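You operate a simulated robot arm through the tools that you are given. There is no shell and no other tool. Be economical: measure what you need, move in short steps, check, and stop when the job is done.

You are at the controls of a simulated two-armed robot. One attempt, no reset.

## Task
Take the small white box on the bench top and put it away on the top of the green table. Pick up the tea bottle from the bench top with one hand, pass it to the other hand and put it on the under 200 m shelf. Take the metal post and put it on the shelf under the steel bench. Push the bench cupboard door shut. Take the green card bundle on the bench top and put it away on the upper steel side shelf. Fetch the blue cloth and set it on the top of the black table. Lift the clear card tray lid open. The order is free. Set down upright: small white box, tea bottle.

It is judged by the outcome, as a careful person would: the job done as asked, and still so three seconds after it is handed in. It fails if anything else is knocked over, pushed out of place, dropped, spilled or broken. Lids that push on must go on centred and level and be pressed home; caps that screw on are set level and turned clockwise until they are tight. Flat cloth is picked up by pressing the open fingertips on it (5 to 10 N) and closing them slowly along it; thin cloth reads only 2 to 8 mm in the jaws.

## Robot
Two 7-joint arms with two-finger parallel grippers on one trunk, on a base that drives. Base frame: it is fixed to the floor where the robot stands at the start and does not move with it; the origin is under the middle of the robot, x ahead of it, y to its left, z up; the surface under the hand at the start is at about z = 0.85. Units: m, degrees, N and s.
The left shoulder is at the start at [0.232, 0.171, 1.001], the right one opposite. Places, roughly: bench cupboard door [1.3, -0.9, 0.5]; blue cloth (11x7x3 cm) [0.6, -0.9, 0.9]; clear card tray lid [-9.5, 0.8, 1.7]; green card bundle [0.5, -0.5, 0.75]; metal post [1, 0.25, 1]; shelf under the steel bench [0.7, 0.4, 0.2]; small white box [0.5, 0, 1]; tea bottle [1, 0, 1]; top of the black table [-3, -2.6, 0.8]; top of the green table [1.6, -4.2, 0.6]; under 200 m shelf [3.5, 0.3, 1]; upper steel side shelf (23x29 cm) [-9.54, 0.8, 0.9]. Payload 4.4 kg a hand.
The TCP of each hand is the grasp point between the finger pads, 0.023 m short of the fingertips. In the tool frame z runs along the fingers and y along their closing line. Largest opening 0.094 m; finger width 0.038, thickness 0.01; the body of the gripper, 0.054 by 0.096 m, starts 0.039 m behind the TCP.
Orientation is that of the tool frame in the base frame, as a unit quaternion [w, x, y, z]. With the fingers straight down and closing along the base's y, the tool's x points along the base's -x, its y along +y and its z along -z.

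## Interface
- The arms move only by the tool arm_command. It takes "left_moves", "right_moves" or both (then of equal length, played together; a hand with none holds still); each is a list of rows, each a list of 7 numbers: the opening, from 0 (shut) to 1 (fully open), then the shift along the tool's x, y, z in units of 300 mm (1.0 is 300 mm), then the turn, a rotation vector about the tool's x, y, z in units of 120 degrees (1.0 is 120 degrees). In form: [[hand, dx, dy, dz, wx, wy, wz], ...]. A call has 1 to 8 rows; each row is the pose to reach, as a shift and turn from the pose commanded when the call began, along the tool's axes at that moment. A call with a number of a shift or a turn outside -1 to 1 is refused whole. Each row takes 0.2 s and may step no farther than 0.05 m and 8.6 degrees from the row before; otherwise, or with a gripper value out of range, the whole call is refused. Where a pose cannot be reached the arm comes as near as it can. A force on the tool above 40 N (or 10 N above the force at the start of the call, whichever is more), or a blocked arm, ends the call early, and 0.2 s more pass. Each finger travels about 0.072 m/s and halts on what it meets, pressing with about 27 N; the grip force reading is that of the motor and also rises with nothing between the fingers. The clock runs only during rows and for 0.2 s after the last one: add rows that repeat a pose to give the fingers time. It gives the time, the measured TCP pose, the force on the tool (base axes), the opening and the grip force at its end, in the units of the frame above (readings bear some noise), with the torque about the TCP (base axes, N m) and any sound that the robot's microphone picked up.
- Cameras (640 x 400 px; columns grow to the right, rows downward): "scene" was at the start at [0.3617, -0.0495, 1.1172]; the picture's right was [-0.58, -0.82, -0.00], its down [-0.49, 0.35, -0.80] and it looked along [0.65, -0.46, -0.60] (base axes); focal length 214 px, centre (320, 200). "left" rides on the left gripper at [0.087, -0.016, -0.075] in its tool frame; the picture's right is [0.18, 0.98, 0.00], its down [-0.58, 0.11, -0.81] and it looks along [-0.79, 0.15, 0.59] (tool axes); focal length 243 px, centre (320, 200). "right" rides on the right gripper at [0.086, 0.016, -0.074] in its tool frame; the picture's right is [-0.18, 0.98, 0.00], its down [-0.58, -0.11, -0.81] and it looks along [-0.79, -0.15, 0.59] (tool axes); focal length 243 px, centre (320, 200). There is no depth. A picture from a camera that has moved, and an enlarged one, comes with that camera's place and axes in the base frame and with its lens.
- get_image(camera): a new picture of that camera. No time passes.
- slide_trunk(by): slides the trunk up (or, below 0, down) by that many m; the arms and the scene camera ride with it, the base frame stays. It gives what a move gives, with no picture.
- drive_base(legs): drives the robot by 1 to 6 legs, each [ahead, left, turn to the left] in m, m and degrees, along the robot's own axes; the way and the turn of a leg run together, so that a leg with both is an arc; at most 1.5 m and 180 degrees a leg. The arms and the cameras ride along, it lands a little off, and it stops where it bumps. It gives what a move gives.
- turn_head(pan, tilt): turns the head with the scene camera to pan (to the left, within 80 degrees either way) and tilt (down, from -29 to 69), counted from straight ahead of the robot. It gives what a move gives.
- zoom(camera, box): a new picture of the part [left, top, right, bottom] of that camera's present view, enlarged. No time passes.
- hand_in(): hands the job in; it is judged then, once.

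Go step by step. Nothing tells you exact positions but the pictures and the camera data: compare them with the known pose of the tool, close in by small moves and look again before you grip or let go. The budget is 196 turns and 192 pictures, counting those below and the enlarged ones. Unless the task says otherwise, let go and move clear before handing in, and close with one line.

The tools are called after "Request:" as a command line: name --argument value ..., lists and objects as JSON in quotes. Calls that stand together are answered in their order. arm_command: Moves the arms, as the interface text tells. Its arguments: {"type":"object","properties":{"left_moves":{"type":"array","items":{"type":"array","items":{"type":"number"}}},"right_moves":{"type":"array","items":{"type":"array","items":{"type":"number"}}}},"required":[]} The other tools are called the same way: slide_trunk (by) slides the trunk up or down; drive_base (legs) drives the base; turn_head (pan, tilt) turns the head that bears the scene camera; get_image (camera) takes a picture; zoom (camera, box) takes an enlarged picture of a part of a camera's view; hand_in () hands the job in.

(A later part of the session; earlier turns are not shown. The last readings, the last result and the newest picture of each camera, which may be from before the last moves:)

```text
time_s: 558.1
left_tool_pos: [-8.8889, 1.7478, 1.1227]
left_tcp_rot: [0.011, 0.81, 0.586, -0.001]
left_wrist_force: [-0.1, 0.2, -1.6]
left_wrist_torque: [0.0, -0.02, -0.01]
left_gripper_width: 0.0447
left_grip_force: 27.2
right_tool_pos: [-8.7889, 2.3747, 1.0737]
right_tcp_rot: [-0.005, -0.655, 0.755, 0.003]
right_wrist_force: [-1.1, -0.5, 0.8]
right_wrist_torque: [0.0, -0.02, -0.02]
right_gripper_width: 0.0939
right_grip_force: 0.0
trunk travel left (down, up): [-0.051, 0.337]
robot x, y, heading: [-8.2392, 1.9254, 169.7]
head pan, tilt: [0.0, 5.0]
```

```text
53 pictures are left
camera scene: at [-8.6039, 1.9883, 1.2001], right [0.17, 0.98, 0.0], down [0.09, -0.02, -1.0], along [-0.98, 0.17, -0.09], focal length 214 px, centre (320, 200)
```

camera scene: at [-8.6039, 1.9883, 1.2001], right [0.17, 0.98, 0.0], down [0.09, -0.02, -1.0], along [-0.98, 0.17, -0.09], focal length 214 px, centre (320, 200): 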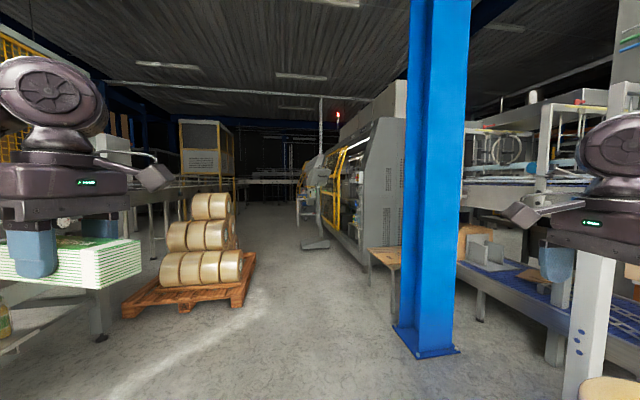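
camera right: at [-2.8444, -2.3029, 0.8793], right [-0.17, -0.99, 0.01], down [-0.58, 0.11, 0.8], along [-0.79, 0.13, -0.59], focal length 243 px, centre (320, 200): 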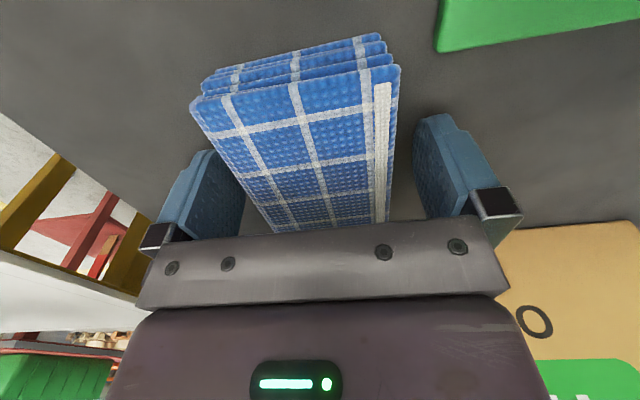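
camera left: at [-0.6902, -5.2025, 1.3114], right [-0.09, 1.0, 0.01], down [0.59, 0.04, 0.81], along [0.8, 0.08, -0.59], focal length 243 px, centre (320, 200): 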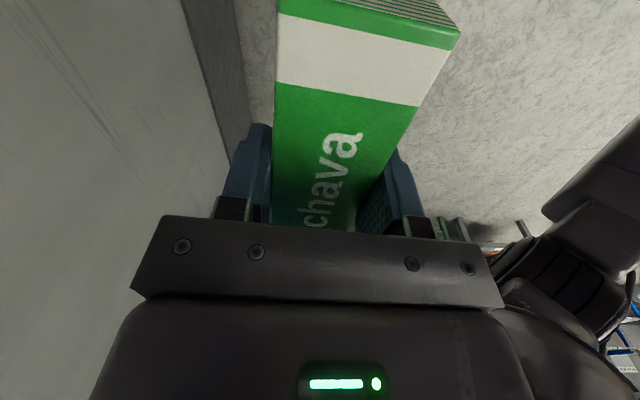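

The left elbow brushed something and the base stopped near the pallet on the right. I'll straighten up, keep to the middle of the aisle, and check the machine side.

Request:
drive_base --legs '[[0.03, 0.2, 10]]'

Request:
turn_head --pan 70 --tilt 15

Request:
get_image --camera "scene"

Request:
turn_head --pan -75 --tilt 30

Request:
get_image --camera "scene"

```text
time_s: 560.5
left_tool_pos: [-8.8962, 1.4403, 1.1219]
left_tcp_rot: [0.011, 0.755, 0.656, 0.002]
left_wrist_force: [-0.4, 0.5, -0.8]
left_wrist_torque: [0.08, -0.02, 0.0]
left_gripper_width: 0.0446
left_grip_force: 27.4
right_tool_pos: [-8.9081, 2.0749, 1.0738]
right_tcp_rot: [0.005, 0.719, -0.695, -0.004]
right_wrist_force: [-1.3, 0.1, -0.4]
right_wrist_torque: [-0.01, 0.03, 0.01]
right_gripper_width: 0.0941
right_grip_force: 0.0
trunk travel left (down, up): [-0.051, 0.337]
robot x, y, heading: [-8.2909, 1.7257, -179.9]
head pan, tilt: [0.0, 5.0]
```

```text
time_s: 561.9
left_tool_pos: [-8.8956, 1.4405, 1.1219]
left_tcp_rot: [0.011, 0.755, 0.655, 0.0]
left_wrist_force: [0.1, 1.1, -1.4]
left_wrist_torque: [-0.01, -0.03, -0.02]
left_gripper_width: 0.0449
left_grip_force: 27.2
right_tool_pos: [-8.9088, 2.0753, 1.0733]
right_tcp_rot: [0.005, 0.719, -0.695, -0.004]
right_wrist_force: [0.1, 0.8, -0.9]
right_wrist_torque: [0.0, -0.03, -0.03]
right_gripper_width: 0.0941
right_grip_force: 0.1
trunk travel left (down, up): [-0.051, 0.337]
robot x, y, heading: [-8.2878, 1.7283, -180.2]
head pan, tilt: [70.0, 15.0]
```

```text
52 pictures are left
camera scene: at [-8.597, 1.6406, 1.1838], right [-0.94, 0.34, 0.0], down [0.09, 0.24, -0.97], along [-0.33, -0.91, -0.26], focal length 214 px, centre (320, 200)
```

scene: 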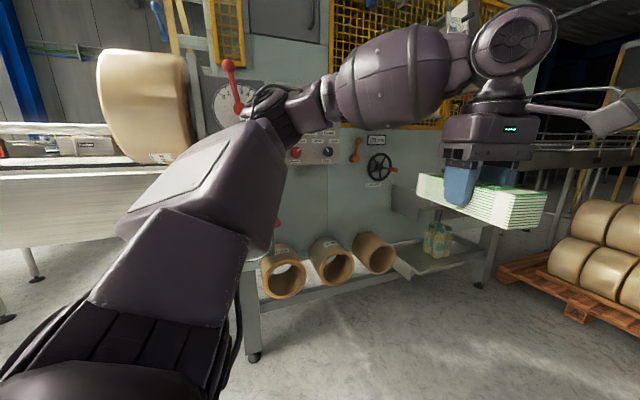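

```text
time_s: 564.2
left_tool_pos: [-8.8948, 1.4402, 1.1237]
left_tcp_rot: [0.012, 0.755, 0.656, 0.0]
left_wrist_force: [0.4, 0.1, -1.7]
left_wrist_torque: [0.02, 0.02, -0.02]
left_gripper_width: 0.0448
left_grip_force: 27.1
right_tool_pos: [-8.9081, 2.0763, 1.0738]
right_tcp_rot: [0.006, 0.719, -0.695, -0.004]
right_wrist_force: [0.7, -0.8, 0.9]
right_wrist_torque: [0.0, -0.01, 0.01]
right_gripper_width: 0.0939
right_grip_force: 0.0
trunk travel left (down, up): [-0.051, 0.337]
robot x, y, heading: [-8.2877, 1.7229, -180.1]
head pan, tilt: [-75.0, 30.0]
```

```text
51 pictures are left
camera scene: at [-8.5887, 1.8157, 1.1597], right [0.97, 0.26, 0.0], down [0.13, -0.48, -0.87], along [-0.23, 0.84, -0.5], focal length 214 px, centre (320, 200)
```

scene: 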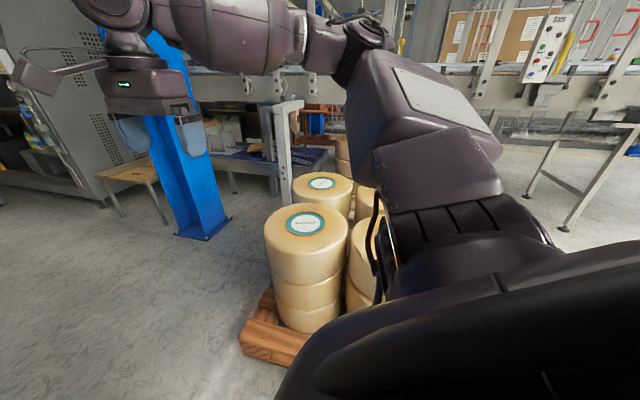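

Request:
drive_base --legs '[[1.1, -0.05, 0], [0, -0.1, 0], [0, 0, 90]]'

Request:
turn_head --pan 0 --tilt 10

Request:
get_image --camera "scene"

```text
time_s: 574.8
left_tool_pos: [-9.0957, 1.278, 1.1219]
left_tcp_rot: [0.007, 0.073, 0.997, 0.009]
left_wrist_force: [0.8, 0.9, -2.6]
left_wrist_torque: [-0.01, 0.01, -0.02]
left_gripper_width: 0.0448
left_grip_force: 27.4
right_tool_pos: [-9.7308, 1.2675, 1.0734]
right_tcp_rot: [0.006, 1.0, 0.016, 0.001]
right_wrist_force: [-0.3, 0.1, -0.1]
right_wrist_torque: [0.01, -0.01, 0.02]
right_gripper_width: 0.094
right_grip_force: 0.2
trunk travel left (down, up): [-0.051, 0.337]
robot x, y, heading: [-9.3812, 1.8845, -89.9]
head pan, tilt: [-75.0, 30.0]
```

```text
time_s: 576.2
left_tool_pos: [-9.0964, 1.2777, 1.1221]
left_tcp_rot: [0.008, 0.073, 0.997, 0.008]
left_wrist_force: [-0.6, -0.4, -1.8]
left_wrist_torque: [-0.04, 0.05, -0.01]
left_gripper_width: 0.0446
left_grip_force: 26.9
right_tool_pos: [-9.7315, 1.2668, 1.0733]
right_tcp_rot: [0.006, 1.0, 0.016, 0.001]
right_wrist_force: [0.2, 0.1, 0.0]
right_wrist_torque: [0.03, -0.01, -0.02]
right_gripper_width: 0.0942
right_grip_force: 0.0
trunk travel left (down, up): [-0.051, 0.337]
robot x, y, heading: [-9.3833, 1.8861, -90.2]
head pan, tilt: [0.0, 10.0]
```

```text
50 pictures are left
camera scene: at [-9.3844, 1.5187, 1.192], right [-1.0, 0.0, 0.0], down [0.0, 0.17, -0.98], along [0.0, -0.98, -0.17], focal length 214 px, centre (320, 200)
```

scene: 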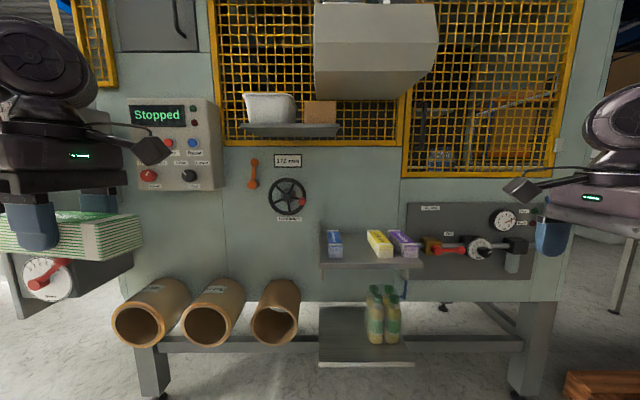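

Request:
turn_head --pan 0 --tilt -25

Request:
get_image --camera "scene"

Request:
turn_head --pan -5 --tilt 30

Request:
zoom --camera "scene" --box '[230, 110, 430, 235]'

```text
time_s: 577.2
left_tool_pos: [-9.0966, 1.2773, 1.1218]
left_tcp_rot: [0.009, 0.072, 0.997, 0.008]
left_wrist_force: [0.1, -0.3, -2.0]
left_wrist_torque: [0.0, -0.03, 0.02]
left_gripper_width: 0.0447
left_grip_force: 26.8
right_tool_pos: [-9.7315, 1.2661, 1.0739]
right_tcp_rot: [0.006, 1.0, 0.015, 0.001]
right_wrist_force: [-0.7, -0.1, 0.3]
right_wrist_torque: [0.02, -0.01, 0.01]
right_gripper_width: 0.0938
right_grip_force: 0.0
trunk travel left (down, up): [-0.051, 0.337]
robot x, y, heading: [-9.3797, 1.8825, -90.4]
head pan, tilt: [0.0, -25.0]
```

```text
49 pictures are left
camera scene: at [-9.3843, 1.5406, 1.2436], right [-1.0, 0.0, 0.0], down [0.0, -0.42, -0.91], along [0.0, -0.91, 0.42], focal length 214 px, centre (320, 200)
```

scene: 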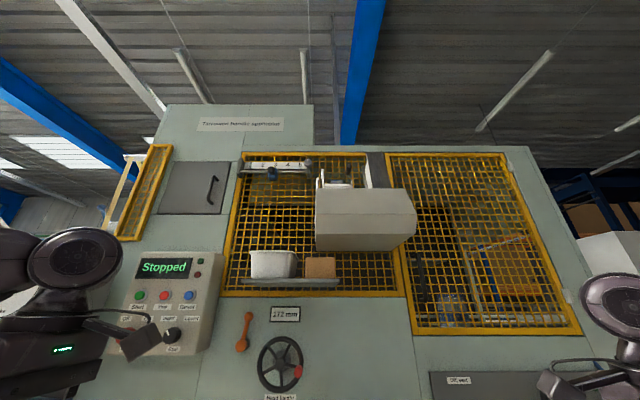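

```text
time_s: 578.5
left_tool_pos: [-9.0954, 1.2773, 1.1227]
left_tcp_rot: [0.008, 0.072, 0.997, 0.008]
left_wrist_force: [0.6, -1.1, -1.4]
left_wrist_torque: [-0.02, 0.02, -0.01]
left_gripper_width: 0.0447
left_grip_force: 26.9
right_tool_pos: [-9.7318, 1.2665, 1.073]
right_tcp_rot: [0.005, 1.0, 0.015, 0.0]
right_wrist_force: [-0.2, 0.7, -0.3]
right_wrist_torque: [0.02, 0.02, 0.01]
right_gripper_width: 0.0941
right_grip_force: 0.0
trunk travel left (down, up): [-0.051, 0.337]
robot x, y, heading: [-9.384, 1.8833, -90.1]
head pan, tilt: [-5.0, 30.0]
```

```text
3.20 times, centred on (330, 172) of scene
camera zoom: at [-9.3922, 1.5215, 1.1597], right [-1.0, 0.09, 0.0], down [0.04, 0.5, -0.87], along [-0.08, -0.86, -0.5], focal length 686 px, centre (288, 288)
```

zoom: 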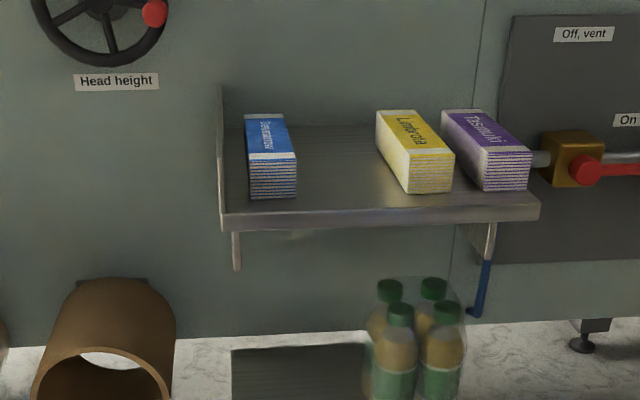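

The upper steel shelf (z≈0.9) has a 10 cm gap between the blue and yellow bundles, centred at x≈-9.513, and its bundles lie front-to-back. I'll yaw the left hand so the green one points the same way.

Request:
arm_command --left_moves '[[0, 0, 0, 0, 0, 0, 0.07], [0, 0, 0, 0, 0, 0, 0.14], [0, 0, 0, 0, 0, 0, 0.21], [0, 0, 0, 0, 0, 0, 0.28], [0, 0, 0, 0, 0, 0, 0.35], [0, 0, 0, 0, 0, 0, 0.42], [0, 0, 0, 0, 0, 0, 0.49], [0, 0, 0, 0, 0, 0, 0.56]]' --right_moves '[[0.5, 0, 0, -0.06, 0, 0, 0], [0.3, 0, 0, -0.12, 0, 0, 0], [0, 0, 0, -0.18, 0, 0, 0], [0, 0, 0, -0.24, 0, 0, 0], [0, 0, 0, -0.3, 0, 0, 0], [0, 0, 0, -0.36, 0, 0, 0], [0, 0, 0, -0.4, 0, 0, 0], [0, 0, 0, -0.4, 0, 0, 0]]'

Request:
arm_command --left_moves '[[0, 0, 0, 0, 0, 0, 0.06], [0, 0, 0, 0, 0, 0, 0.121]]'

Request:
drive_base --legs '[[0, -0.32, 0]]'

Request:
turn_head --pan 10 --tilt 30

Request:
get_image --camera "scene"

```text
time_s: 580.3
left_tool_pos: [-9.0969, 1.2772, 1.1214]
left_tcp_rot: [0.002, 0.614, 0.79, 0.011]
left_wrist_force: [0.1, 0.3, -1.3]
left_wrist_torque: [0.0, 0.0, -0.02]
left_gripper_width: 0.0448
left_grip_force: 27.1
right_tool_pos: [-9.7313, 1.2689, 1.1937]
right_tcp_rot: [0.007, 1.0, 0.016, 0.001]
right_wrist_force: [-0.4, 0.2, 0.2]
right_wrist_torque: [0.0, -0.01, 0.03]
right_gripper_width: 0.0
right_grip_force: 27.0
trunk travel left (down, up): [-0.051, 0.337]
robot x, y, heading: [-9.383, 1.8828, -90.0]
head pan, tilt: [-5.0, 30.0]
```

```text
time_s: 580.9
left_tool_pos: [-9.0967, 1.2776, 1.1219]
left_tcp_rot: [0.001, 0.708, 0.706, 0.011]
left_wrist_force: [0.4, 0.2, -1.6]
left_wrist_torque: [0.01, -0.01, -0.02]
left_gripper_width: 0.0449
left_grip_force: 27.5
right_tool_pos: [-9.7311, 1.2678, 1.1919]
right_tcp_rot: [0.007, 1.0, 0.016, 0.001]
right_wrist_force: [0.0, -0.6, 0.0]
right_wrist_torque: [0.0, 0.01, 0.03]
right_gripper_width: 0.0
right_grip_force: 27.2
trunk travel left (down, up): [-0.051, 0.337]
robot x, y, heading: [-9.3815, 1.8839, -90.0]
head pan, tilt: [-5.0, 30.0]
```

```text
time_s: 584.3
left_tool_pos: [-9.4157, 1.2795, 1.1213]
left_tcp_rot: [0.001, 0.705, 0.709, 0.011]
left_wrist_force: [0.2, 0.2, -1.2]
left_wrist_torque: [0.04, -0.02, -0.01]
left_gripper_width: 0.0444
left_grip_force: 26.7
right_tool_pos: [-10.0513, 1.266, 1.1936]
right_tcp_rot: [0.006, 1.0, 0.018, 0.001]
right_wrist_force: [0.4, 0.3, 0.3]
right_wrist_torque: [0.0, 0.0, -0.02]
right_gripper_width: 0.0
right_grip_force: 26.5
trunk travel left (down, up): [-0.051, 0.337]
robot x, y, heading: [-9.7002, 1.8818, -89.8]
head pan, tilt: [-5.0, 30.0]
```

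```text
time_s: 585.1
left_tool_pos: [-9.4162, 1.2789, 1.1229]
left_tcp_rot: [0.001, 0.706, 0.709, 0.011]
left_wrist_force: [1.3, 0.6, -1.2]
left_wrist_torque: [0.01, 0.0, 0.02]
left_gripper_width: 0.0447
left_grip_force: 27.1
right_tool_pos: [-10.0508, 1.2669, 1.1926]
right_tcp_rot: [0.007, 1.0, 0.019, 0.002]
right_wrist_force: [-1.1, -0.5, 0.7]
right_wrist_torque: [-0.01, -0.02, 0.0]
right_gripper_width: 0.0
right_grip_force: 26.8
trunk travel left (down, up): [-0.051, 0.337]
robot x, y, heading: [-9.7043, 1.8855, -89.9]
head pan, tilt: [10.0, 30.0]
```

```text
47 pictures are left
camera scene: at [-9.6893, 1.5226, 1.1596], right [-0.98, -0.18, 0.0], down [-0.09, 0.49, -0.87], along [0.15, -0.85, -0.5], focal length 214 px, centre (320, 200)
```

scene: 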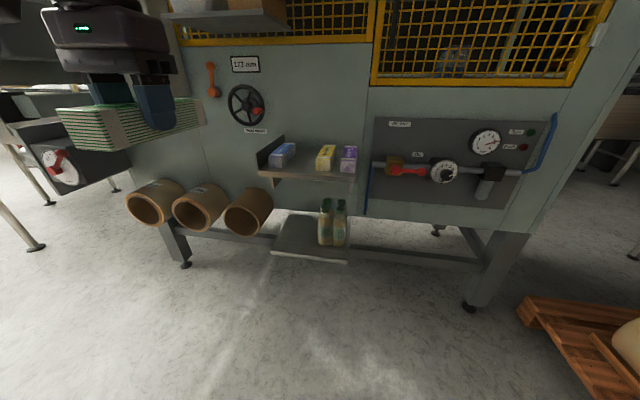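

Request:
drive_base --legs '[[0.28, -0.095, 0]]'

Request:
get_image --camera "left"

Request:
get_image --camera "scene"

```text
time_s: 587.1
left_tool_pos: [-9.5025, 0.9974, 1.1226]
left_tcp_rot: [0.002, 0.704, 0.71, 0.012]
left_wrist_force: [0.1, -0.4, -0.9]
left_wrist_torque: [0.01, 0.03, -0.03]
left_gripper_width: 0.0446
left_grip_force: 26.9
right_tool_pos: [-10.1378, 0.982, 1.1941]
right_tcp_rot: [0.006, 1.0, 0.022, 0.001]
right_wrist_force: [0.1, -0.4, 0.2]
right_wrist_torque: [0.0, -0.01, 0.01]
right_gripper_width: 0.0
right_grip_force: 27.0
trunk travel left (down, up): [-0.051, 0.337]
robot x, y, heading: [-9.7947, 1.601, -89.8]
head pan, tilt: [10.0, 30.0]
```

```text
46 pictures are left
camera left: at [-9.5209, 1.0829, 1.1979], right [0.98, 0.19, 0.02], down [0.1, -0.59, 0.8], along [0.17, -0.78, -0.6], focal length 243 px, centre (320, 200)
```

left: 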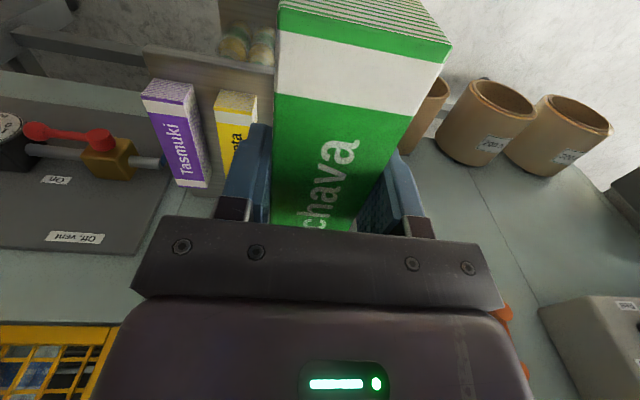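

```text
45 pictures are left
camera scene: at [-9.7778, 1.2393, 1.1596], right [-0.98, -0.18, 0.0], down [-0.09, 0.49, -0.87], along [0.16, -0.85, -0.5], focal length 214 px, centre (320, 200)
```

scene: 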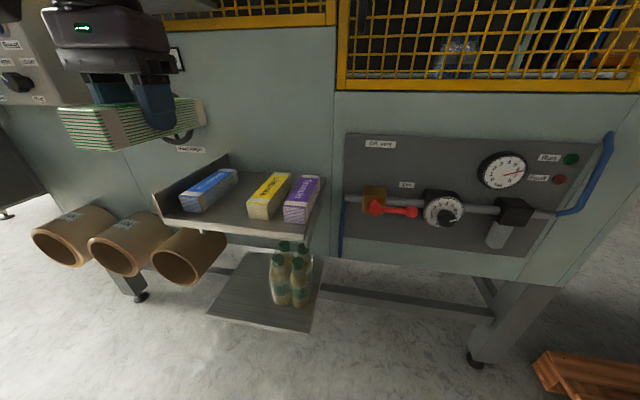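

Request:
zoom --camera "scene" --box '[140, 140, 340, 265]'

```text
3.20 times, centred on (240, 202) of scene
camera zoom: at [-9.7778, 1.2393, 1.1596], right [-0.98, -0.18, 0.0], down [-0.09, 0.49, -0.87], along [0.16, -0.85, -0.5], focal length 686 px, centre (576, 192)
```

zoom: 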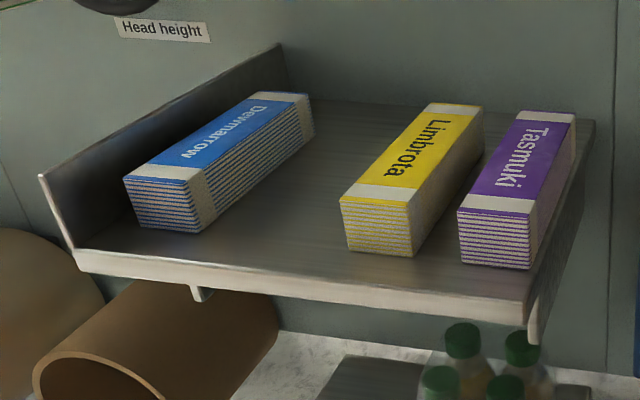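

The gap runs from x -9.466 to -9.568 at z≈0.903, so I aim for -9.517. I'll bring the bundle over it.

Request:
arm_command --left_moves '[[0, -0.13, -0.012, 0.02, 0, 0, 0], [0, -0.26, -0.024, 0.05, 0, 0, 0], [0, -0.4, -0.036, 0.1, 0, 0, 0], [0, -0.528, -0.048, 0.2, 0, 0, 0], [0, -0.528, -0.048, 0.33, 0, 0, 0], [0, -0.528, -0.048, 0.42, 0, 0, 0]]'

Request:
get_image --camera "left"

Request:
zoom --camera "scene" --box '[100, 80, 340, 265]'

```text
time_s: 588.5
left_tool_pos: [-9.5156, 0.841, 0.994]
left_tcp_rot: [0.0, 0.704, 0.71, 0.012]
left_wrist_force: [-0.7, -0.7, -2.1]
left_wrist_torque: [0.0, 0.03, 0.03]
left_gripper_width: 0.0449
left_grip_force: 26.8
right_tool_pos: [-10.1372, 0.9819, 1.192]
right_tcp_rot: [0.006, 1.0, 0.021, 0.001]
right_wrist_force: [0.7, -0.4, 0.3]
right_wrist_torque: [0.01, -0.01, -0.02]
right_gripper_width: 0.0
right_grip_force: 26.7
trunk travel left (down, up): [-0.051, 0.337]
robot x, y, heading: [-9.7934, 1.6015, -89.7]
head pan, tilt: [10.0, 30.0]
```

```text
43 pictures are left
camera left: at [-9.5319, 0.9275, 1.0692], right [0.98, 0.19, 0.02], down [0.1, -0.59, 0.8], along [0.16, -0.78, -0.6], focal length 243 px, centre (320, 200)
```

left: 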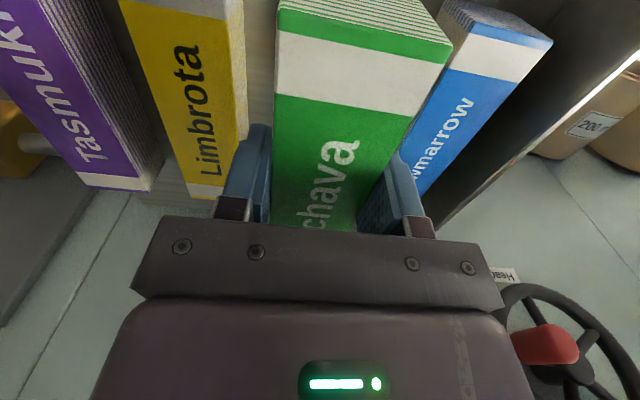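

```text
2.16 times, centred on (220, 172) of scene
camera zoom: at [-9.7775, 1.2389, 1.1593], right [-0.98, -0.18, 0.0], down [-0.09, 0.49, -0.87], along [0.16, -0.85, -0.5], focal length 464 px, centre (536, 260)
```

zoom: 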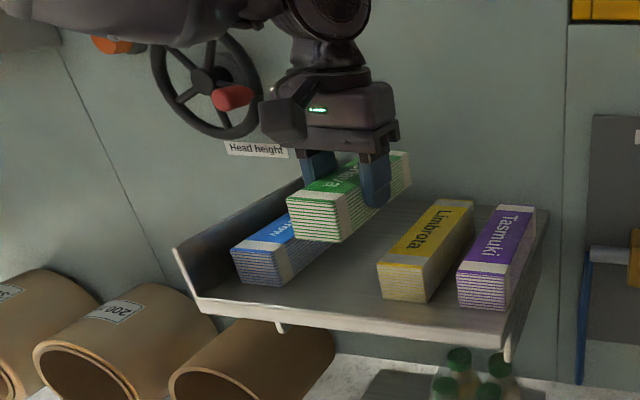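

Request:
arm_command --left_moves '[[0, 0, -0.004, 0.08, 0, 0, 0], [0, 0, -0.004, 0.14, 0, 0, 0], [0, 0, -0.004, 0.17, 0, 0, 0], [0, 0, -0.004, 0.185, 0, 0, 0], [0, 0, -0.004, 0.197, 0, 0, 0]]'

Request:
zoom --camera "scene" --box '[100, 80, 340, 265]'

```text
time_s: 589.7
left_tool_pos: [-9.5147, 0.8419, 0.9352]
left_tcp_rot: [0.0, 0.704, 0.71, 0.012]
left_wrist_force: [0.2, -0.3, -2.2]
left_wrist_torque: [-0.01, 0.01, 0.02]
left_gripper_width: 0.0447
left_grip_force: 27.1
right_tool_pos: [-10.1377, 0.9819, 1.1927]
right_tcp_rot: [0.007, 1.0, 0.021, 0.001]
right_wrist_force: [0.0, 0.5, 0.1]
right_wrist_torque: [-0.05, -0.02, -0.02]
right_gripper_width: 0.0002
right_grip_force: 26.9
trunk travel left (down, up): [-0.051, 0.337]
robot x, y, heading: [-9.7938, 1.5993, -89.7]
head pan, tilt: [10.0, 30.0]
```

```text
2.16 times, centred on (220, 172) of scene
camera zoom: at [-9.7776, 1.2394, 1.1596], right [-0.98, -0.18, 0.0], down [-0.09, 0.49, -0.87], along [0.16, -0.85, -0.5], focal length 464 px, centre (536, 260)
```

zoom: 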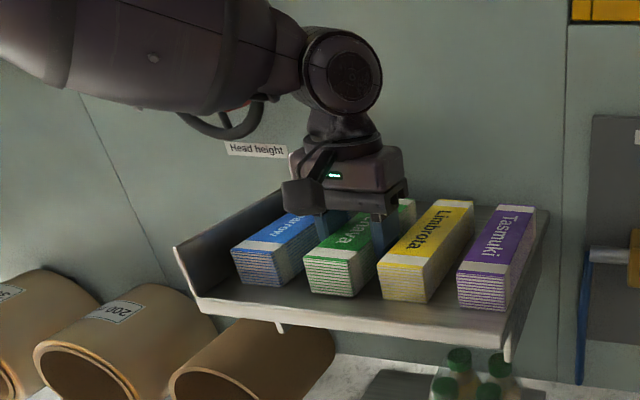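

Request:
arm_command --left_moves '[[0, 0, 0, 0.01, 0, 0, 0], [0, 0, 0, 0.02, 0, 0, 0], [0, 0, 0, 0.03, 0, 0, 0], [0, 0, 0, 0.04, 0, 0, 0]]'

```text
time_s: 590.7
left_tool_pos: [-9.5169, 0.843, 0.928]
left_tcp_rot: [0.004, 0.704, 0.71, 0.007]
left_wrist_force: [4.6, -3.8, 35.7]
left_wrist_torque: [-0.2, 0.74, 0.05]
left_gripper_width: 0.0448
left_grip_force: 27.0
right_tool_pos: [-10.1378, 0.9865, 1.1954]
right_tcp_rot: [0.009, 1.0, 0.021, 0.001]
right_wrist_force: [-0.5, -0.4, -0.1]
right_wrist_torque: [-0.01, 0.07, -0.03]
right_gripper_width: 0.0
right_grip_force: 27.1
trunk travel left (down, up): [-0.051, 0.337]
robot x, y, heading: [-9.7967, 1.5975, -89.4]
head pan, tilt: [10.0, 30.0]
```

Contact. I'll relax and open only slightly, so the neighbouring bundles stay put, then rise.

Request:
arm_command --left_moves '[[0, 0, 0, -0.015, 0, 0, 0], [0.5, 0, 0, -0.015, 0, 0, 0], [0.58, 0, 0, -0.015, 0, 0, 0], [0.58, 0, 0, -0.015, 0, 0, 0], [0.58, 0, 0, -0.1, 0, 0, 0], [0.58, 0, 0, -0.22, 0, 0, 0], [0.58, 0, 0, -0.36, 0, 0, 0], [0.58, 0, 0, -0.5, 0, 0, 0]]'

Request:
zoom --camera "scene" --box '[100, 80, 340, 265]'

```text
time_s: 592.5
left_tool_pos: [-9.5165, 0.8432, 1.0673]
left_tcp_rot: [-0.001, 0.705, 0.71, 0.016]
left_wrist_force: [-0.3, 0.4, 0.3]
left_wrist_torque: [0.0, 0.02, -0.01]
left_gripper_width: 0.0545
left_grip_force: 0.2
right_tool_pos: [-10.1381, 0.9828, 1.1916]
right_tcp_rot: [0.005, 1.0, 0.021, 0.001]
right_wrist_force: [-0.4, 0.1, -0.4]
right_wrist_torque: [0.0, -0.01, 0.0]
right_gripper_width: 0.0
right_grip_force: 26.7
trunk travel left (down, up): [-0.051, 0.337]
robot x, y, heading: [-9.7959, 1.6005, -89.8]
head pan, tilt: [10.0, 30.0]
```

```text
2.16 times, centred on (220, 172) of scene
camera zoom: at [-9.7779, 1.2407, 1.1587], right [-0.98, -0.18, 0.0], down [-0.09, 0.49, -0.87], along [0.16, -0.85, -0.5], focal length 464 px, centre (536, 260)
```

zoom: 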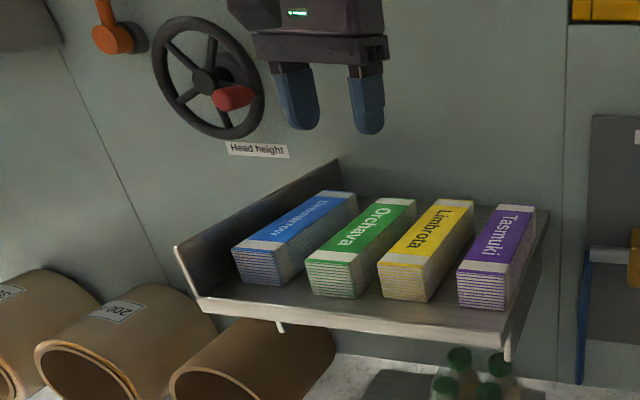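

The green bundle sits neatly in its slot. Last is the clear card tray lid up at z≈1.7, so I'll back off and look up.

Request:
drive_base --legs '[[-0.35, 0, 0], [0, 0.2, 0]]'

Request:
turn_head --pan 0 --tilt -20

Request:
zoom --camera "scene" --box '[160, 80, 480, 320]'

```text
time_s: 596.7
left_tool_pos: [-9.3216, 1.1899, 1.0714]
left_tcp_rot: [0.001, 0.705, 0.709, 0.011]
left_wrist_force: [-0.4, -0.3, 0.0]
left_wrist_torque: [-0.01, 0.03, -0.02]
left_gripper_width: 0.0542
left_grip_force: 0.0
right_tool_pos: [-9.9442, 1.3339, 1.1931]
right_tcp_rot: [0.006, 1.0, 0.02, 0.001]
right_wrist_force: [0.3, 0.6, -0.4]
right_wrist_torque: [-0.03, 0.0, 0.0]
right_gripper_width: 0.0
right_grip_force: 27.4
trunk travel left (down, up): [-0.051, 0.337]
robot x, y, heading: [-9.5986, 1.9503, -89.9]
head pan, tilt: [10.0, 30.0]
```

```text
time_s: 597.9
left_tool_pos: [-9.3218, 1.1901, 1.0731]
left_tcp_rot: [0.002, 0.706, 0.708, 0.01]
left_wrist_force: [0.2, 0.8, -0.1]
left_wrist_torque: [0.01, 0.01, 0.02]
left_gripper_width: 0.0546
left_grip_force: 0.1
right_tool_pos: [-9.9437, 1.3348, 1.1936]
right_tcp_rot: [0.007, 1.0, 0.019, 0.001]
right_wrist_force: [0.3, 0.4, -0.4]
right_wrist_torque: [0.0, 0.01, 0.01]
right_gripper_width: 0.0
right_grip_force: 27.2
trunk travel left (down, up): [-0.051, 0.337]
robot x, y, heading: [-9.595, 1.9536, -89.6]
head pan, tilt: [0.0, -20.0]
```

```text
1.67 times, centred on (320, 200) of scene
camera zoom: at [-9.5986, 1.603, 1.2372], right [-1.0, 0.0, 0.0], down [0.0, -0.34, -0.94], along [0.0, -0.94, 0.34], focal length 358 px, centre (320, 200)
```

zoom: 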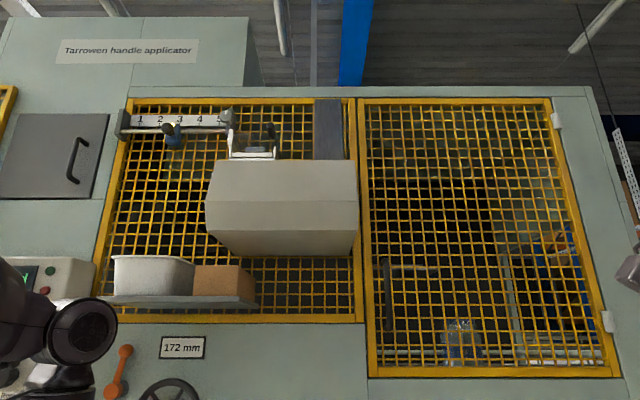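

Request:
slide_trunk --by 0.33

Request:
turn_head --pan 0 --tilt -5

Request:
get_image --camera "scene"

```text
time_s: 601.2
left_tool_pos: [-9.3237, 1.4626, 1.7325]
left_tcp_rot: [0.214, 0.673, 0.679, -0.202]
left_wrist_force: [-0.1, -0.3, 0.4]
left_wrist_torque: [0.0, -0.04, 0.04]
left_gripper_width: 0.0547
left_grip_force: 0.1
right_tool_pos: [-9.9441, 1.4143, 1.6138]
right_tcp_rot: [0.094, 0.995, 0.019, 0.0]
right_wrist_force: [-0.2, 0.5, -0.6]
right_wrist_torque: [0.03, -0.01, 0.02]
right_gripper_width: 0.0003
right_grip_force: 27.0
trunk travel left (down, up): [-0.381, 0.007]
robot x, y, heading: [-9.5983, 1.9521, -90.1]
head pan, tilt: [0.0, -20.0]
```

```text
time_s: 601.9
left_tool_pos: [-9.3239, 1.4636, 1.7329]
left_tcp_rot: [0.215, 0.672, 0.679, -0.203]
left_wrist_force: [-0.2, -1.2, 0.5]
left_wrist_torque: [-0.04, -0.01, -0.02]
left_gripper_width: 0.0544
left_grip_force: 0.1
right_tool_pos: [-9.9443, 1.4136, 1.6138]
right_tcp_rot: [0.094, 0.995, 0.018, 0.0]
right_wrist_force: [0.1, -0.1, 0.4]
right_wrist_torque: [0.01, -0.01, 0.0]
right_gripper_width: 0.0003
right_grip_force: 27.1
trunk travel left (down, up): [-0.381, 0.007]
robot x, y, heading: [-9.5964, 1.9515, -89.7]
head pan, tilt: [0.0, -5.0]
```

```text
38 pictures are left
camera scene: at [-9.5992, 1.8082, 1.5843], right [-1.0, 0.0, 0.0], down [0.0, -0.09, -1.0], along [0.0, -1.0, 0.09], focal length 214 px, centre (320, 200)
```

scene: 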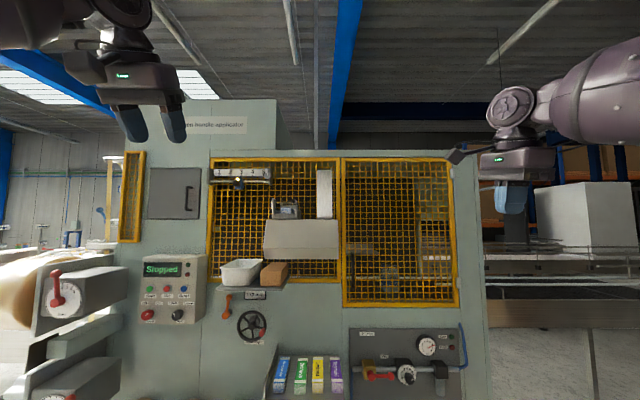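

Request:
zoom --camera "scene" --box '[205, 150, 365, 290]'

```text
2.86 times, centred on (285, 220) of scene
camera zoom: at [-9.5992, 1.8082, 1.5843], right [-1.0, 0.0, 0.0], down [0.0, -0.09, -1.0], along [0.0, -1.0, 0.09], focal length 613 px, centre (420, 143)
```

zoom: 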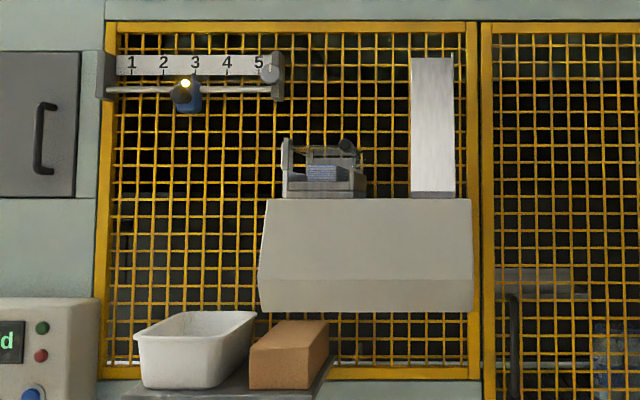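

Request:
zoom --camera "scene" --box '[260, 175, 320, 230]'

Request:
get_image --camera "left"

```text
7.27 times, centred on (290, 202) of scene
camera zoom: at [-9.5992, 1.8082, 1.5843], right [-1.0, 0.0, 0.0], down [0.0, -0.09, -1.0], along [0.0, -1.0, 0.09], focal length 1560 px, centre (538, 182)
```

zoom: 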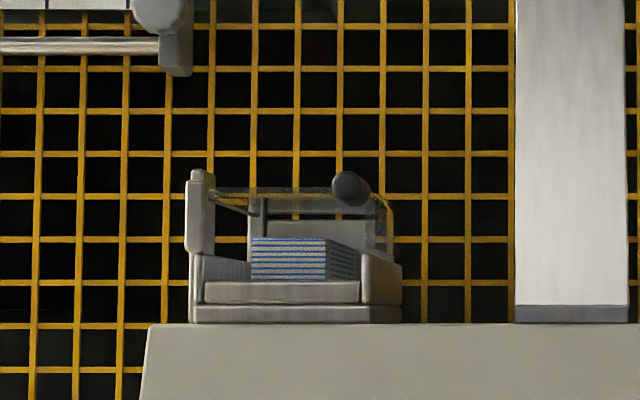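

```text
35 pictures are left
camera left: at [-9.3398, 1.577, 1.7454], right [0.98, 0.17, -0.09], down [0.1, -0.02, 0.99], along [0.16, -0.99, -0.04], focal length 243 px, centre (320, 200)
```

left: 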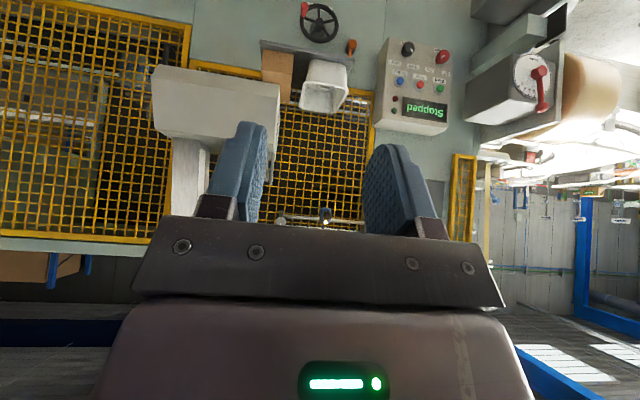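

The tray sits on the hood with its clear lid hinged on the left (x≈-9.39) and a black knob at the front right (x≈-9.48, z≈1.67). I'll point the closed right-hand fingers forward to lift it from under the free edge.

Request:
arm_command --right_moves '[[0, 0, 0, 0, -0.066, 0, 0], [0, 0, 0, 0, -0.132, 0, 0], [0, 0, 0, 0, -0.198, 0, 0], [0, 0, 0, 0, -0.264, 0, 0], [0, 0, 0, 0, -0.33, 0, 0], [0, 0, 0, 0, -0.396, 0, 0], [0, 0, 0, 0, -0.462, 0, 0], [0, 0, 0, 0, -0.528, 0, 0]]'

Request:
arm_command --right_moves '[[0, 0, 0, 0, -0.066, 0, 0], [0, 0, 0, 0, -0.132, 0, 0]]'

Request:
get_image --camera "scene"

```text
time_s: 603.7
left_tool_pos: [-9.3228, 1.462, 1.7322]
left_tcp_rot: [0.215, 0.672, 0.679, -0.203]
left_wrist_force: [-0.7, 0.4, 0.1]
left_wrist_torque: [-0.01, 0.01, -0.01]
left_gripper_width: 0.0544
left_grip_force: 0.2
right_tool_pos: [-9.9456, 1.4132, 1.6143]
right_tcp_rot: [0.603, 0.797, 0.016, 0.012]
right_wrist_force: [-0.2, -0.4, -0.1]
right_wrist_torque: [-0.01, 0.01, 0.04]
right_gripper_width: 0.0001
right_grip_force: 27.4
trunk travel left (down, up): [-0.381, 0.007]
robot x, y, heading: [-9.5995, 1.9489, -89.7]
head pan, tilt: [0.0, -5.0]
```

```text
time_s: 604.3
left_tool_pos: [-9.3246, 1.4612, 1.7323]
left_tcp_rot: [0.214, 0.672, 0.679, -0.203]
left_wrist_force: [-0.8, -0.6, 0.3]
left_wrist_torque: [-0.01, -0.01, -0.01]
left_gripper_width: 0.0545
left_grip_force: 0.1
right_tool_pos: [-9.9453, 1.4131, 1.6137]
right_tcp_rot: [0.707, 0.707, 0.013, 0.015]
right_wrist_force: [0.3, -0.2, 0.7]
right_wrist_torque: [0.06, 0.02, -0.04]
right_gripper_width: 0.0001
right_grip_force: 26.5
trunk travel left (down, up): [-0.381, 0.007]
robot x, y, heading: [-9.5949, 1.9498, -89.9]
head pan, tilt: [0.0, -5.0]
```

```text
34 pictures are left
camera scene: at [-9.6002, 1.8076, 1.5841], right [-1.0, 0.0, 0.0], down [0.0, -0.09, -1.0], along [0.0, -1.0, 0.09], focal length 214 px, centre (320, 200)
```

scene: 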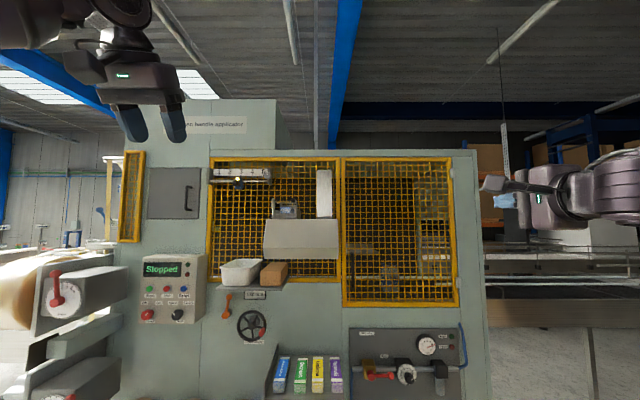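

Request:
drive_base --legs '[[0, 0.45, 0], [0.2, 0, 0]]'

Request:
turn_head --pan -20 --tilt -5

Request:
get_image --camera "scene"

Request:
get_image --camera "right"

```text
time_s: 607.5
left_tool_pos: [-9.0502, 1.4637, 1.7328]
left_tcp_rot: [0.215, 0.668, 0.683, -0.202]
left_wrist_force: [-0.2, 0.2, 0.1]
left_wrist_torque: [0.02, -0.04, -0.02]
left_gripper_width: 0.0542
left_grip_force: 0.1
right_tool_pos: [-9.671, 1.409, 1.6136]
right_tcp_rot: [0.707, 0.707, 0.018, 0.015]
right_wrist_force: [0.0, -1.1, -0.3]
right_wrist_torque: [-0.06, -0.04, 0.02]
right_gripper_width: 0.0
right_grip_force: 27.0
trunk travel left (down, up): [-0.381, 0.007]
robot x, y, heading: [-9.3246, 1.9526, -89.5]
head pan, tilt: [0.0, -5.0]
stopped in leg 1: the robot was blocked; the commanded pose is now the measured one
```

```text
time_s: 608.3
left_tool_pos: [-9.0464, 1.4633, 1.7321]
left_tcp_rot: [0.214, 0.668, 0.683, -0.203]
left_wrist_force: [0.2, 0.5, -0.3]
left_wrist_torque: [0.02, -0.02, -0.01]
left_gripper_width: 0.0546
left_grip_force: 0.1
right_tool_pos: [-9.6682, 1.4091, 1.6148]
right_tcp_rot: [0.707, 0.707, 0.018, 0.015]
right_wrist_force: [0.5, 0.0, -0.4]
right_wrist_torque: [0.0, -0.01, -0.01]
right_gripper_width: 0.0002
right_grip_force: 26.8
trunk travel left (down, up): [-0.381, 0.007]
robot x, y, heading: [-9.3259, 1.9503, -89.4]
head pan, tilt: [-20.0, -5.0]
```

```text
33 pictures are left
camera scene: at [-9.356, 1.8115, 1.5842], right [-0.94, 0.33, 0.0], down [-0.03, -0.08, -1.0], along [-0.33, -0.94, 0.09], focal length 214 px, centre (320, 200)
```

scene: 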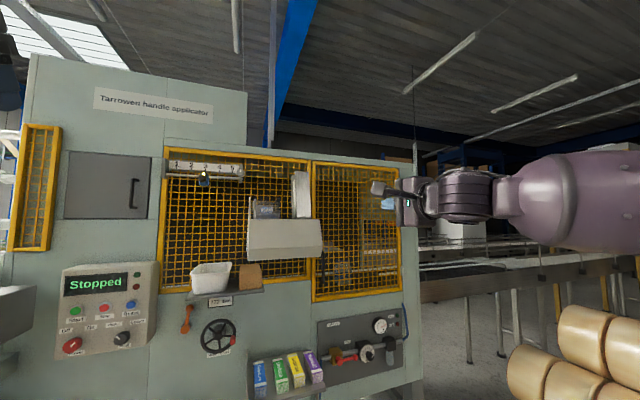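

```text
32 pictures are left
camera right: at [-9.5843, 1.4875, 1.6311], right [-0.18, -0.01, 0.98], down [-0.62, 0.78, -0.11], along [-0.76, -0.63, -0.14], focal length 243 px, centre (320, 200)
```

right: 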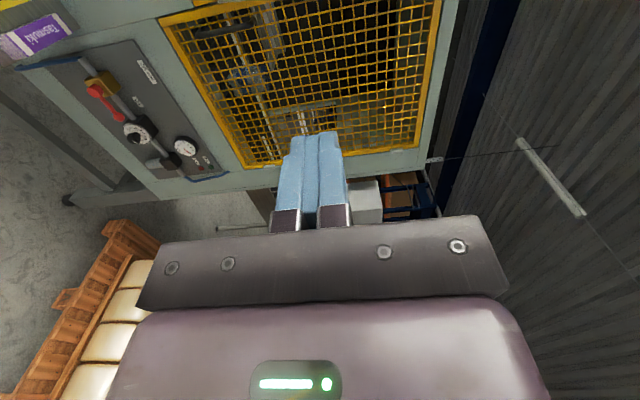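

Request:
zoom --camera "scene" --box '[235, 165, 325, 245]'

Request:
drive_base --legs '[[0.22, 0, 0], [0, 0.19, 0]]'

Request:
turn_head --pan -25 --tilt -8

Request:
zoom --camera "scene" --box '[260, 120, 420, 260]'

```text
5.00 times, centred on (280, 205) of scene
camera zoom: at [-9.356, 1.8115, 1.5842], right [-0.94, 0.33, 0.0], down [-0.03, -0.08, -1.0], along [-0.33, -0.94, 0.09], focal length 1072 px, centre (520, 175)
```

zoom: 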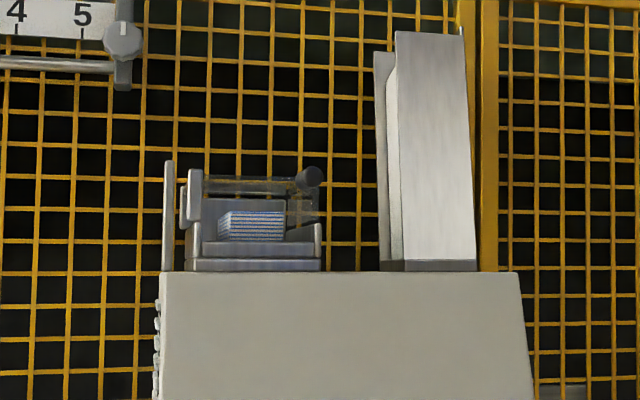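

```text
time_s: 609.4
left_tool_pos: [-9.0399, 1.4491, 1.7326]
left_tcp_rot: [0.215, 0.666, 0.685, -0.202]
left_wrist_force: [-0.7, -0.2, -0.1]
left_wrist_torque: [0.03, 0.02, 0.0]
left_gripper_width: 0.0547
left_grip_force: 0.2
right_tool_pos: [-9.6615, 1.3913, 1.6149]
right_tcp_rot: [0.706, 0.707, 0.021, 0.017]
right_wrist_force: [-0.7, 0.4, -0.2]
right_wrist_torque: [0.0, 0.01, -0.02]
right_gripper_width: 0.0001
right_grip_force: 26.6
trunk travel left (down, up): [-0.381, 0.007]
robot x, y, heading: [-9.3225, 1.9329, -89.2]
head pan, tilt: [-20.0, -5.0]
stopped in leg 1: the robot was blocked; the commanded pose is now the measured one
```

```text
time_s: 610.0
left_tool_pos: [-9.0416, 1.4472, 1.7319]
left_tcp_rot: [0.216, 0.666, 0.685, -0.201]
left_wrist_force: [0.7, -0.1, 0.3]
left_wrist_torque: [0.01, 0.0, -0.01]
left_gripper_width: 0.0544
left_grip_force: 0.0
right_tool_pos: [-9.6627, 1.3894, 1.6137]
right_tcp_rot: [0.706, 0.707, 0.021, 0.016]
right_wrist_force: [0.7, 0.2, 0.2]
right_wrist_torque: [0.02, 0.01, -0.01]
right_gripper_width: 0.0
right_grip_force: 27.1
trunk travel left (down, up): [-0.381, 0.007]
robot x, y, heading: [-9.3231, 1.933, -88.8]
head pan, tilt: [-25.0, -8.0]
```

```text
2.86 times, centred on (340, 190) of scene
camera zoom: at [-9.3603, 1.7981, 1.5887], right [-0.91, 0.41, 0.0], down [-0.06, -0.13, -0.99], along [-0.4, -0.91, 0.14], focal length 613 px, centre (263, 229)
```

zoom: 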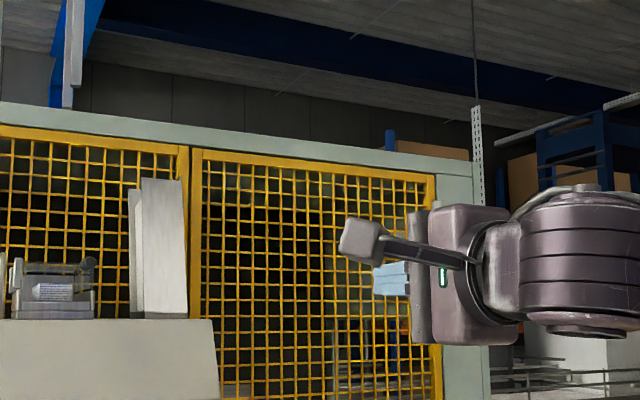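

Request:
turn_head --pan 60 --tilt 25

Request:
get_image --camera "scene"

```text
time_s: 611.6
left_tool_pos: [-9.041, 1.449, 1.7321]
left_tcp_rot: [0.215, 0.667, 0.685, -0.202]
left_wrist_force: [0.0, 0.0, -0.6]
left_wrist_torque: [0.01, 0.0, 0.02]
left_gripper_width: 0.0545
left_grip_force: 0.0
right_tool_pos: [-9.6626, 1.3882, 1.6141]
right_tcp_rot: [0.706, 0.708, 0.021, 0.017]
right_wrist_force: [0.5, -0.4, -1.4]
right_wrist_torque: [-0.01, -0.01, 0.04]
right_gripper_width: 0.0
right_grip_force: 26.9
trunk travel left (down, up): [-0.381, 0.007]
robot x, y, heading: [-9.3248, 1.9333, -89.0]
head pan, tilt: [60.0, 25.0]
```

```text
29 pictures are left
camera scene: at [-9.2447, 1.8317, 1.5361], right [-0.48, -0.87, 0.0], down [-0.37, 0.2, -0.91], along [0.79, -0.44, -0.42], focal length 214 px, centre (320, 200)
```

scene: 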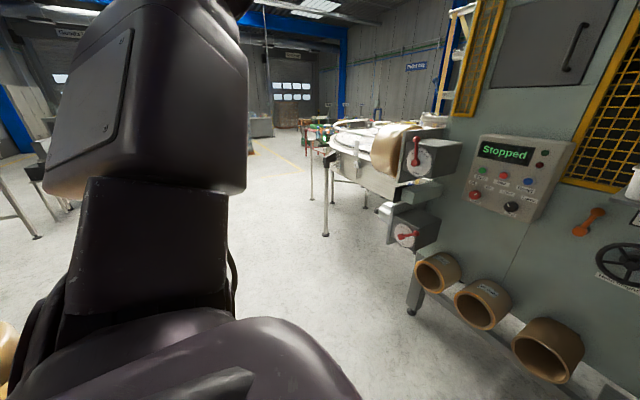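

The base seems to be rubbing the roll pallet at its rear left. I'll slide right first, then forward.

Request:
drive_base --legs '[[0, -0.08, -0.9], [0.25, 0, 0]]'

Request:
turn_head --pan 75 --tilt 45

Request:
get_image --camera "scene"

```text
time_s: 614.5
left_tool_pos: [-9.1263, 1.1903, 1.7326]
left_tcp_rot: [0.214, 0.671, 0.68, -0.204]
left_wrist_force: [-0.3, -0.4, 0.1]
left_wrist_torque: [-0.01, 0.0, 0.0]
left_gripper_width: 0.0543
left_grip_force: 0.0
right_tool_pos: [-9.7494, 1.1405, 1.615]
right_tcp_rot: [0.707, 0.707, 0.016, 0.013]
right_wrist_force: [-0.1, 0.7, 0.7]
right_wrist_torque: [0.0, -0.01, -0.02]
right_gripper_width: 0.0
right_grip_force: 27.1
trunk travel left (down, up): [-0.381, 0.007]
robot x, y, heading: [-9.4042, 1.6797, -89.9]
head pan, tilt: [60.0, 25.0]
```

```text
time_s: 615.3
left_tool_pos: [-9.1285, 1.1914, 1.7331]
left_tcp_rot: [0.214, 0.671, 0.68, -0.203]
left_wrist_force: [-0.3, -0.5, -0.6]
left_wrist_torque: [-0.05, 0.01, 0.02]
left_gripper_width: 0.0541
left_grip_force: 0.1
right_tool_pos: [-9.7487, 1.1421, 1.6159]
right_tcp_rot: [0.707, 0.707, 0.017, 0.013]
right_wrist_force: [0.0, -0.3, 0.5]
right_wrist_torque: [0.01, 0.02, 0.0]
right_gripper_width: 0.0
right_grip_force: 27.1
trunk travel left (down, up): [-0.381, 0.007]
robot x, y, heading: [-9.4003, 1.679, -90.0]
head pan, tilt: [75.0, 45.0]
```

```text
28 pictures are left
camera scene: at [-9.3268, 1.6028, 1.5056], right [-0.26, -0.97, 0.0], down [-0.68, 0.18, -0.71], along [0.68, -0.18, -0.71], focal length 214 px, centre (320, 200)
```

scene: 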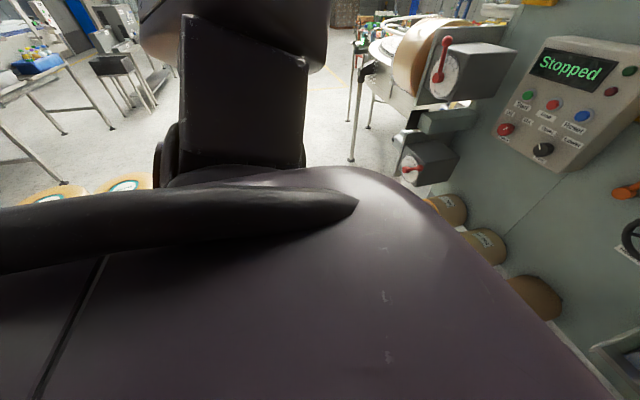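

Free again. Triangulating, the knob is at about (-9.489, 0.895, 1.663) and the hinge at about (-9.395, z 1.655). I'll move the base left to line the right fingertips up below the knob.

Request:
drive_base --legs '[[0, 0.25, 0]]'

Request:
turn_head --pan -30 --tilt -5

Request:
get_image --camera "scene"

```text
time_s: 618.1
left_tool_pos: [-8.8741, 1.1917, 1.7313]
left_tcp_rot: [0.214, 0.67, 0.681, -0.202]
left_wrist_force: [-0.2, -0.4, 0.1]
left_wrist_torque: [0.04, 0.0, 0.0]
left_gripper_width: 0.0543
left_grip_force: 0.1
right_tool_pos: [-9.4955, 1.1422, 1.6153]
right_tcp_rot: [0.707, 0.707, 0.016, 0.012]
right_wrist_force: [0.7, -0.1, 0.0]
right_wrist_torque: [0.01, -0.01, 0.0]
right_gripper_width: 0.0
right_grip_force: 26.1
trunk travel left (down, up): [-0.381, 0.007]
robot x, y, heading: [-9.1511, 1.6811, -89.6]
head pan, tilt: [75.0, 45.0]
```

```text
time_s: 619.9
left_tool_pos: [-8.8732, 1.1914, 1.7332]
left_tcp_rot: [0.214, 0.671, 0.68, -0.203]
left_wrist_force: [-0.9, 0.4, 0.1]
left_wrist_torque: [0.02, 0.01, -0.01]
left_gripper_width: 0.0545
left_grip_force: 0.1
right_tool_pos: [-9.496, 1.1405, 1.6139]
right_tcp_rot: [0.706, 0.708, 0.016, 0.012]
right_wrist_force: [0.1, 0.7, 0.5]
right_wrist_torque: [0.0, 0.0, 0.01]
right_gripper_width: 0.0
right_grip_force: 27.3
trunk travel left (down, up): [-0.381, 0.007]
robot x, y, heading: [-9.1516, 1.6835, -89.6]
head pan, tilt: [-30.0, -5.0]
```

```text
27 pictures are left
camera scene: at [-9.1961, 1.5481, 1.5842], right [-0.87, 0.5, 0.0], down [-0.04, -0.08, -1.0], along [-0.49, -0.87, 0.09], focal length 214 px, centre (320, 200)
```

scene: 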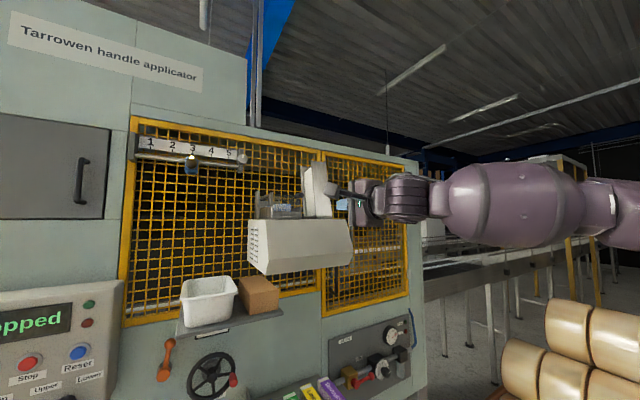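

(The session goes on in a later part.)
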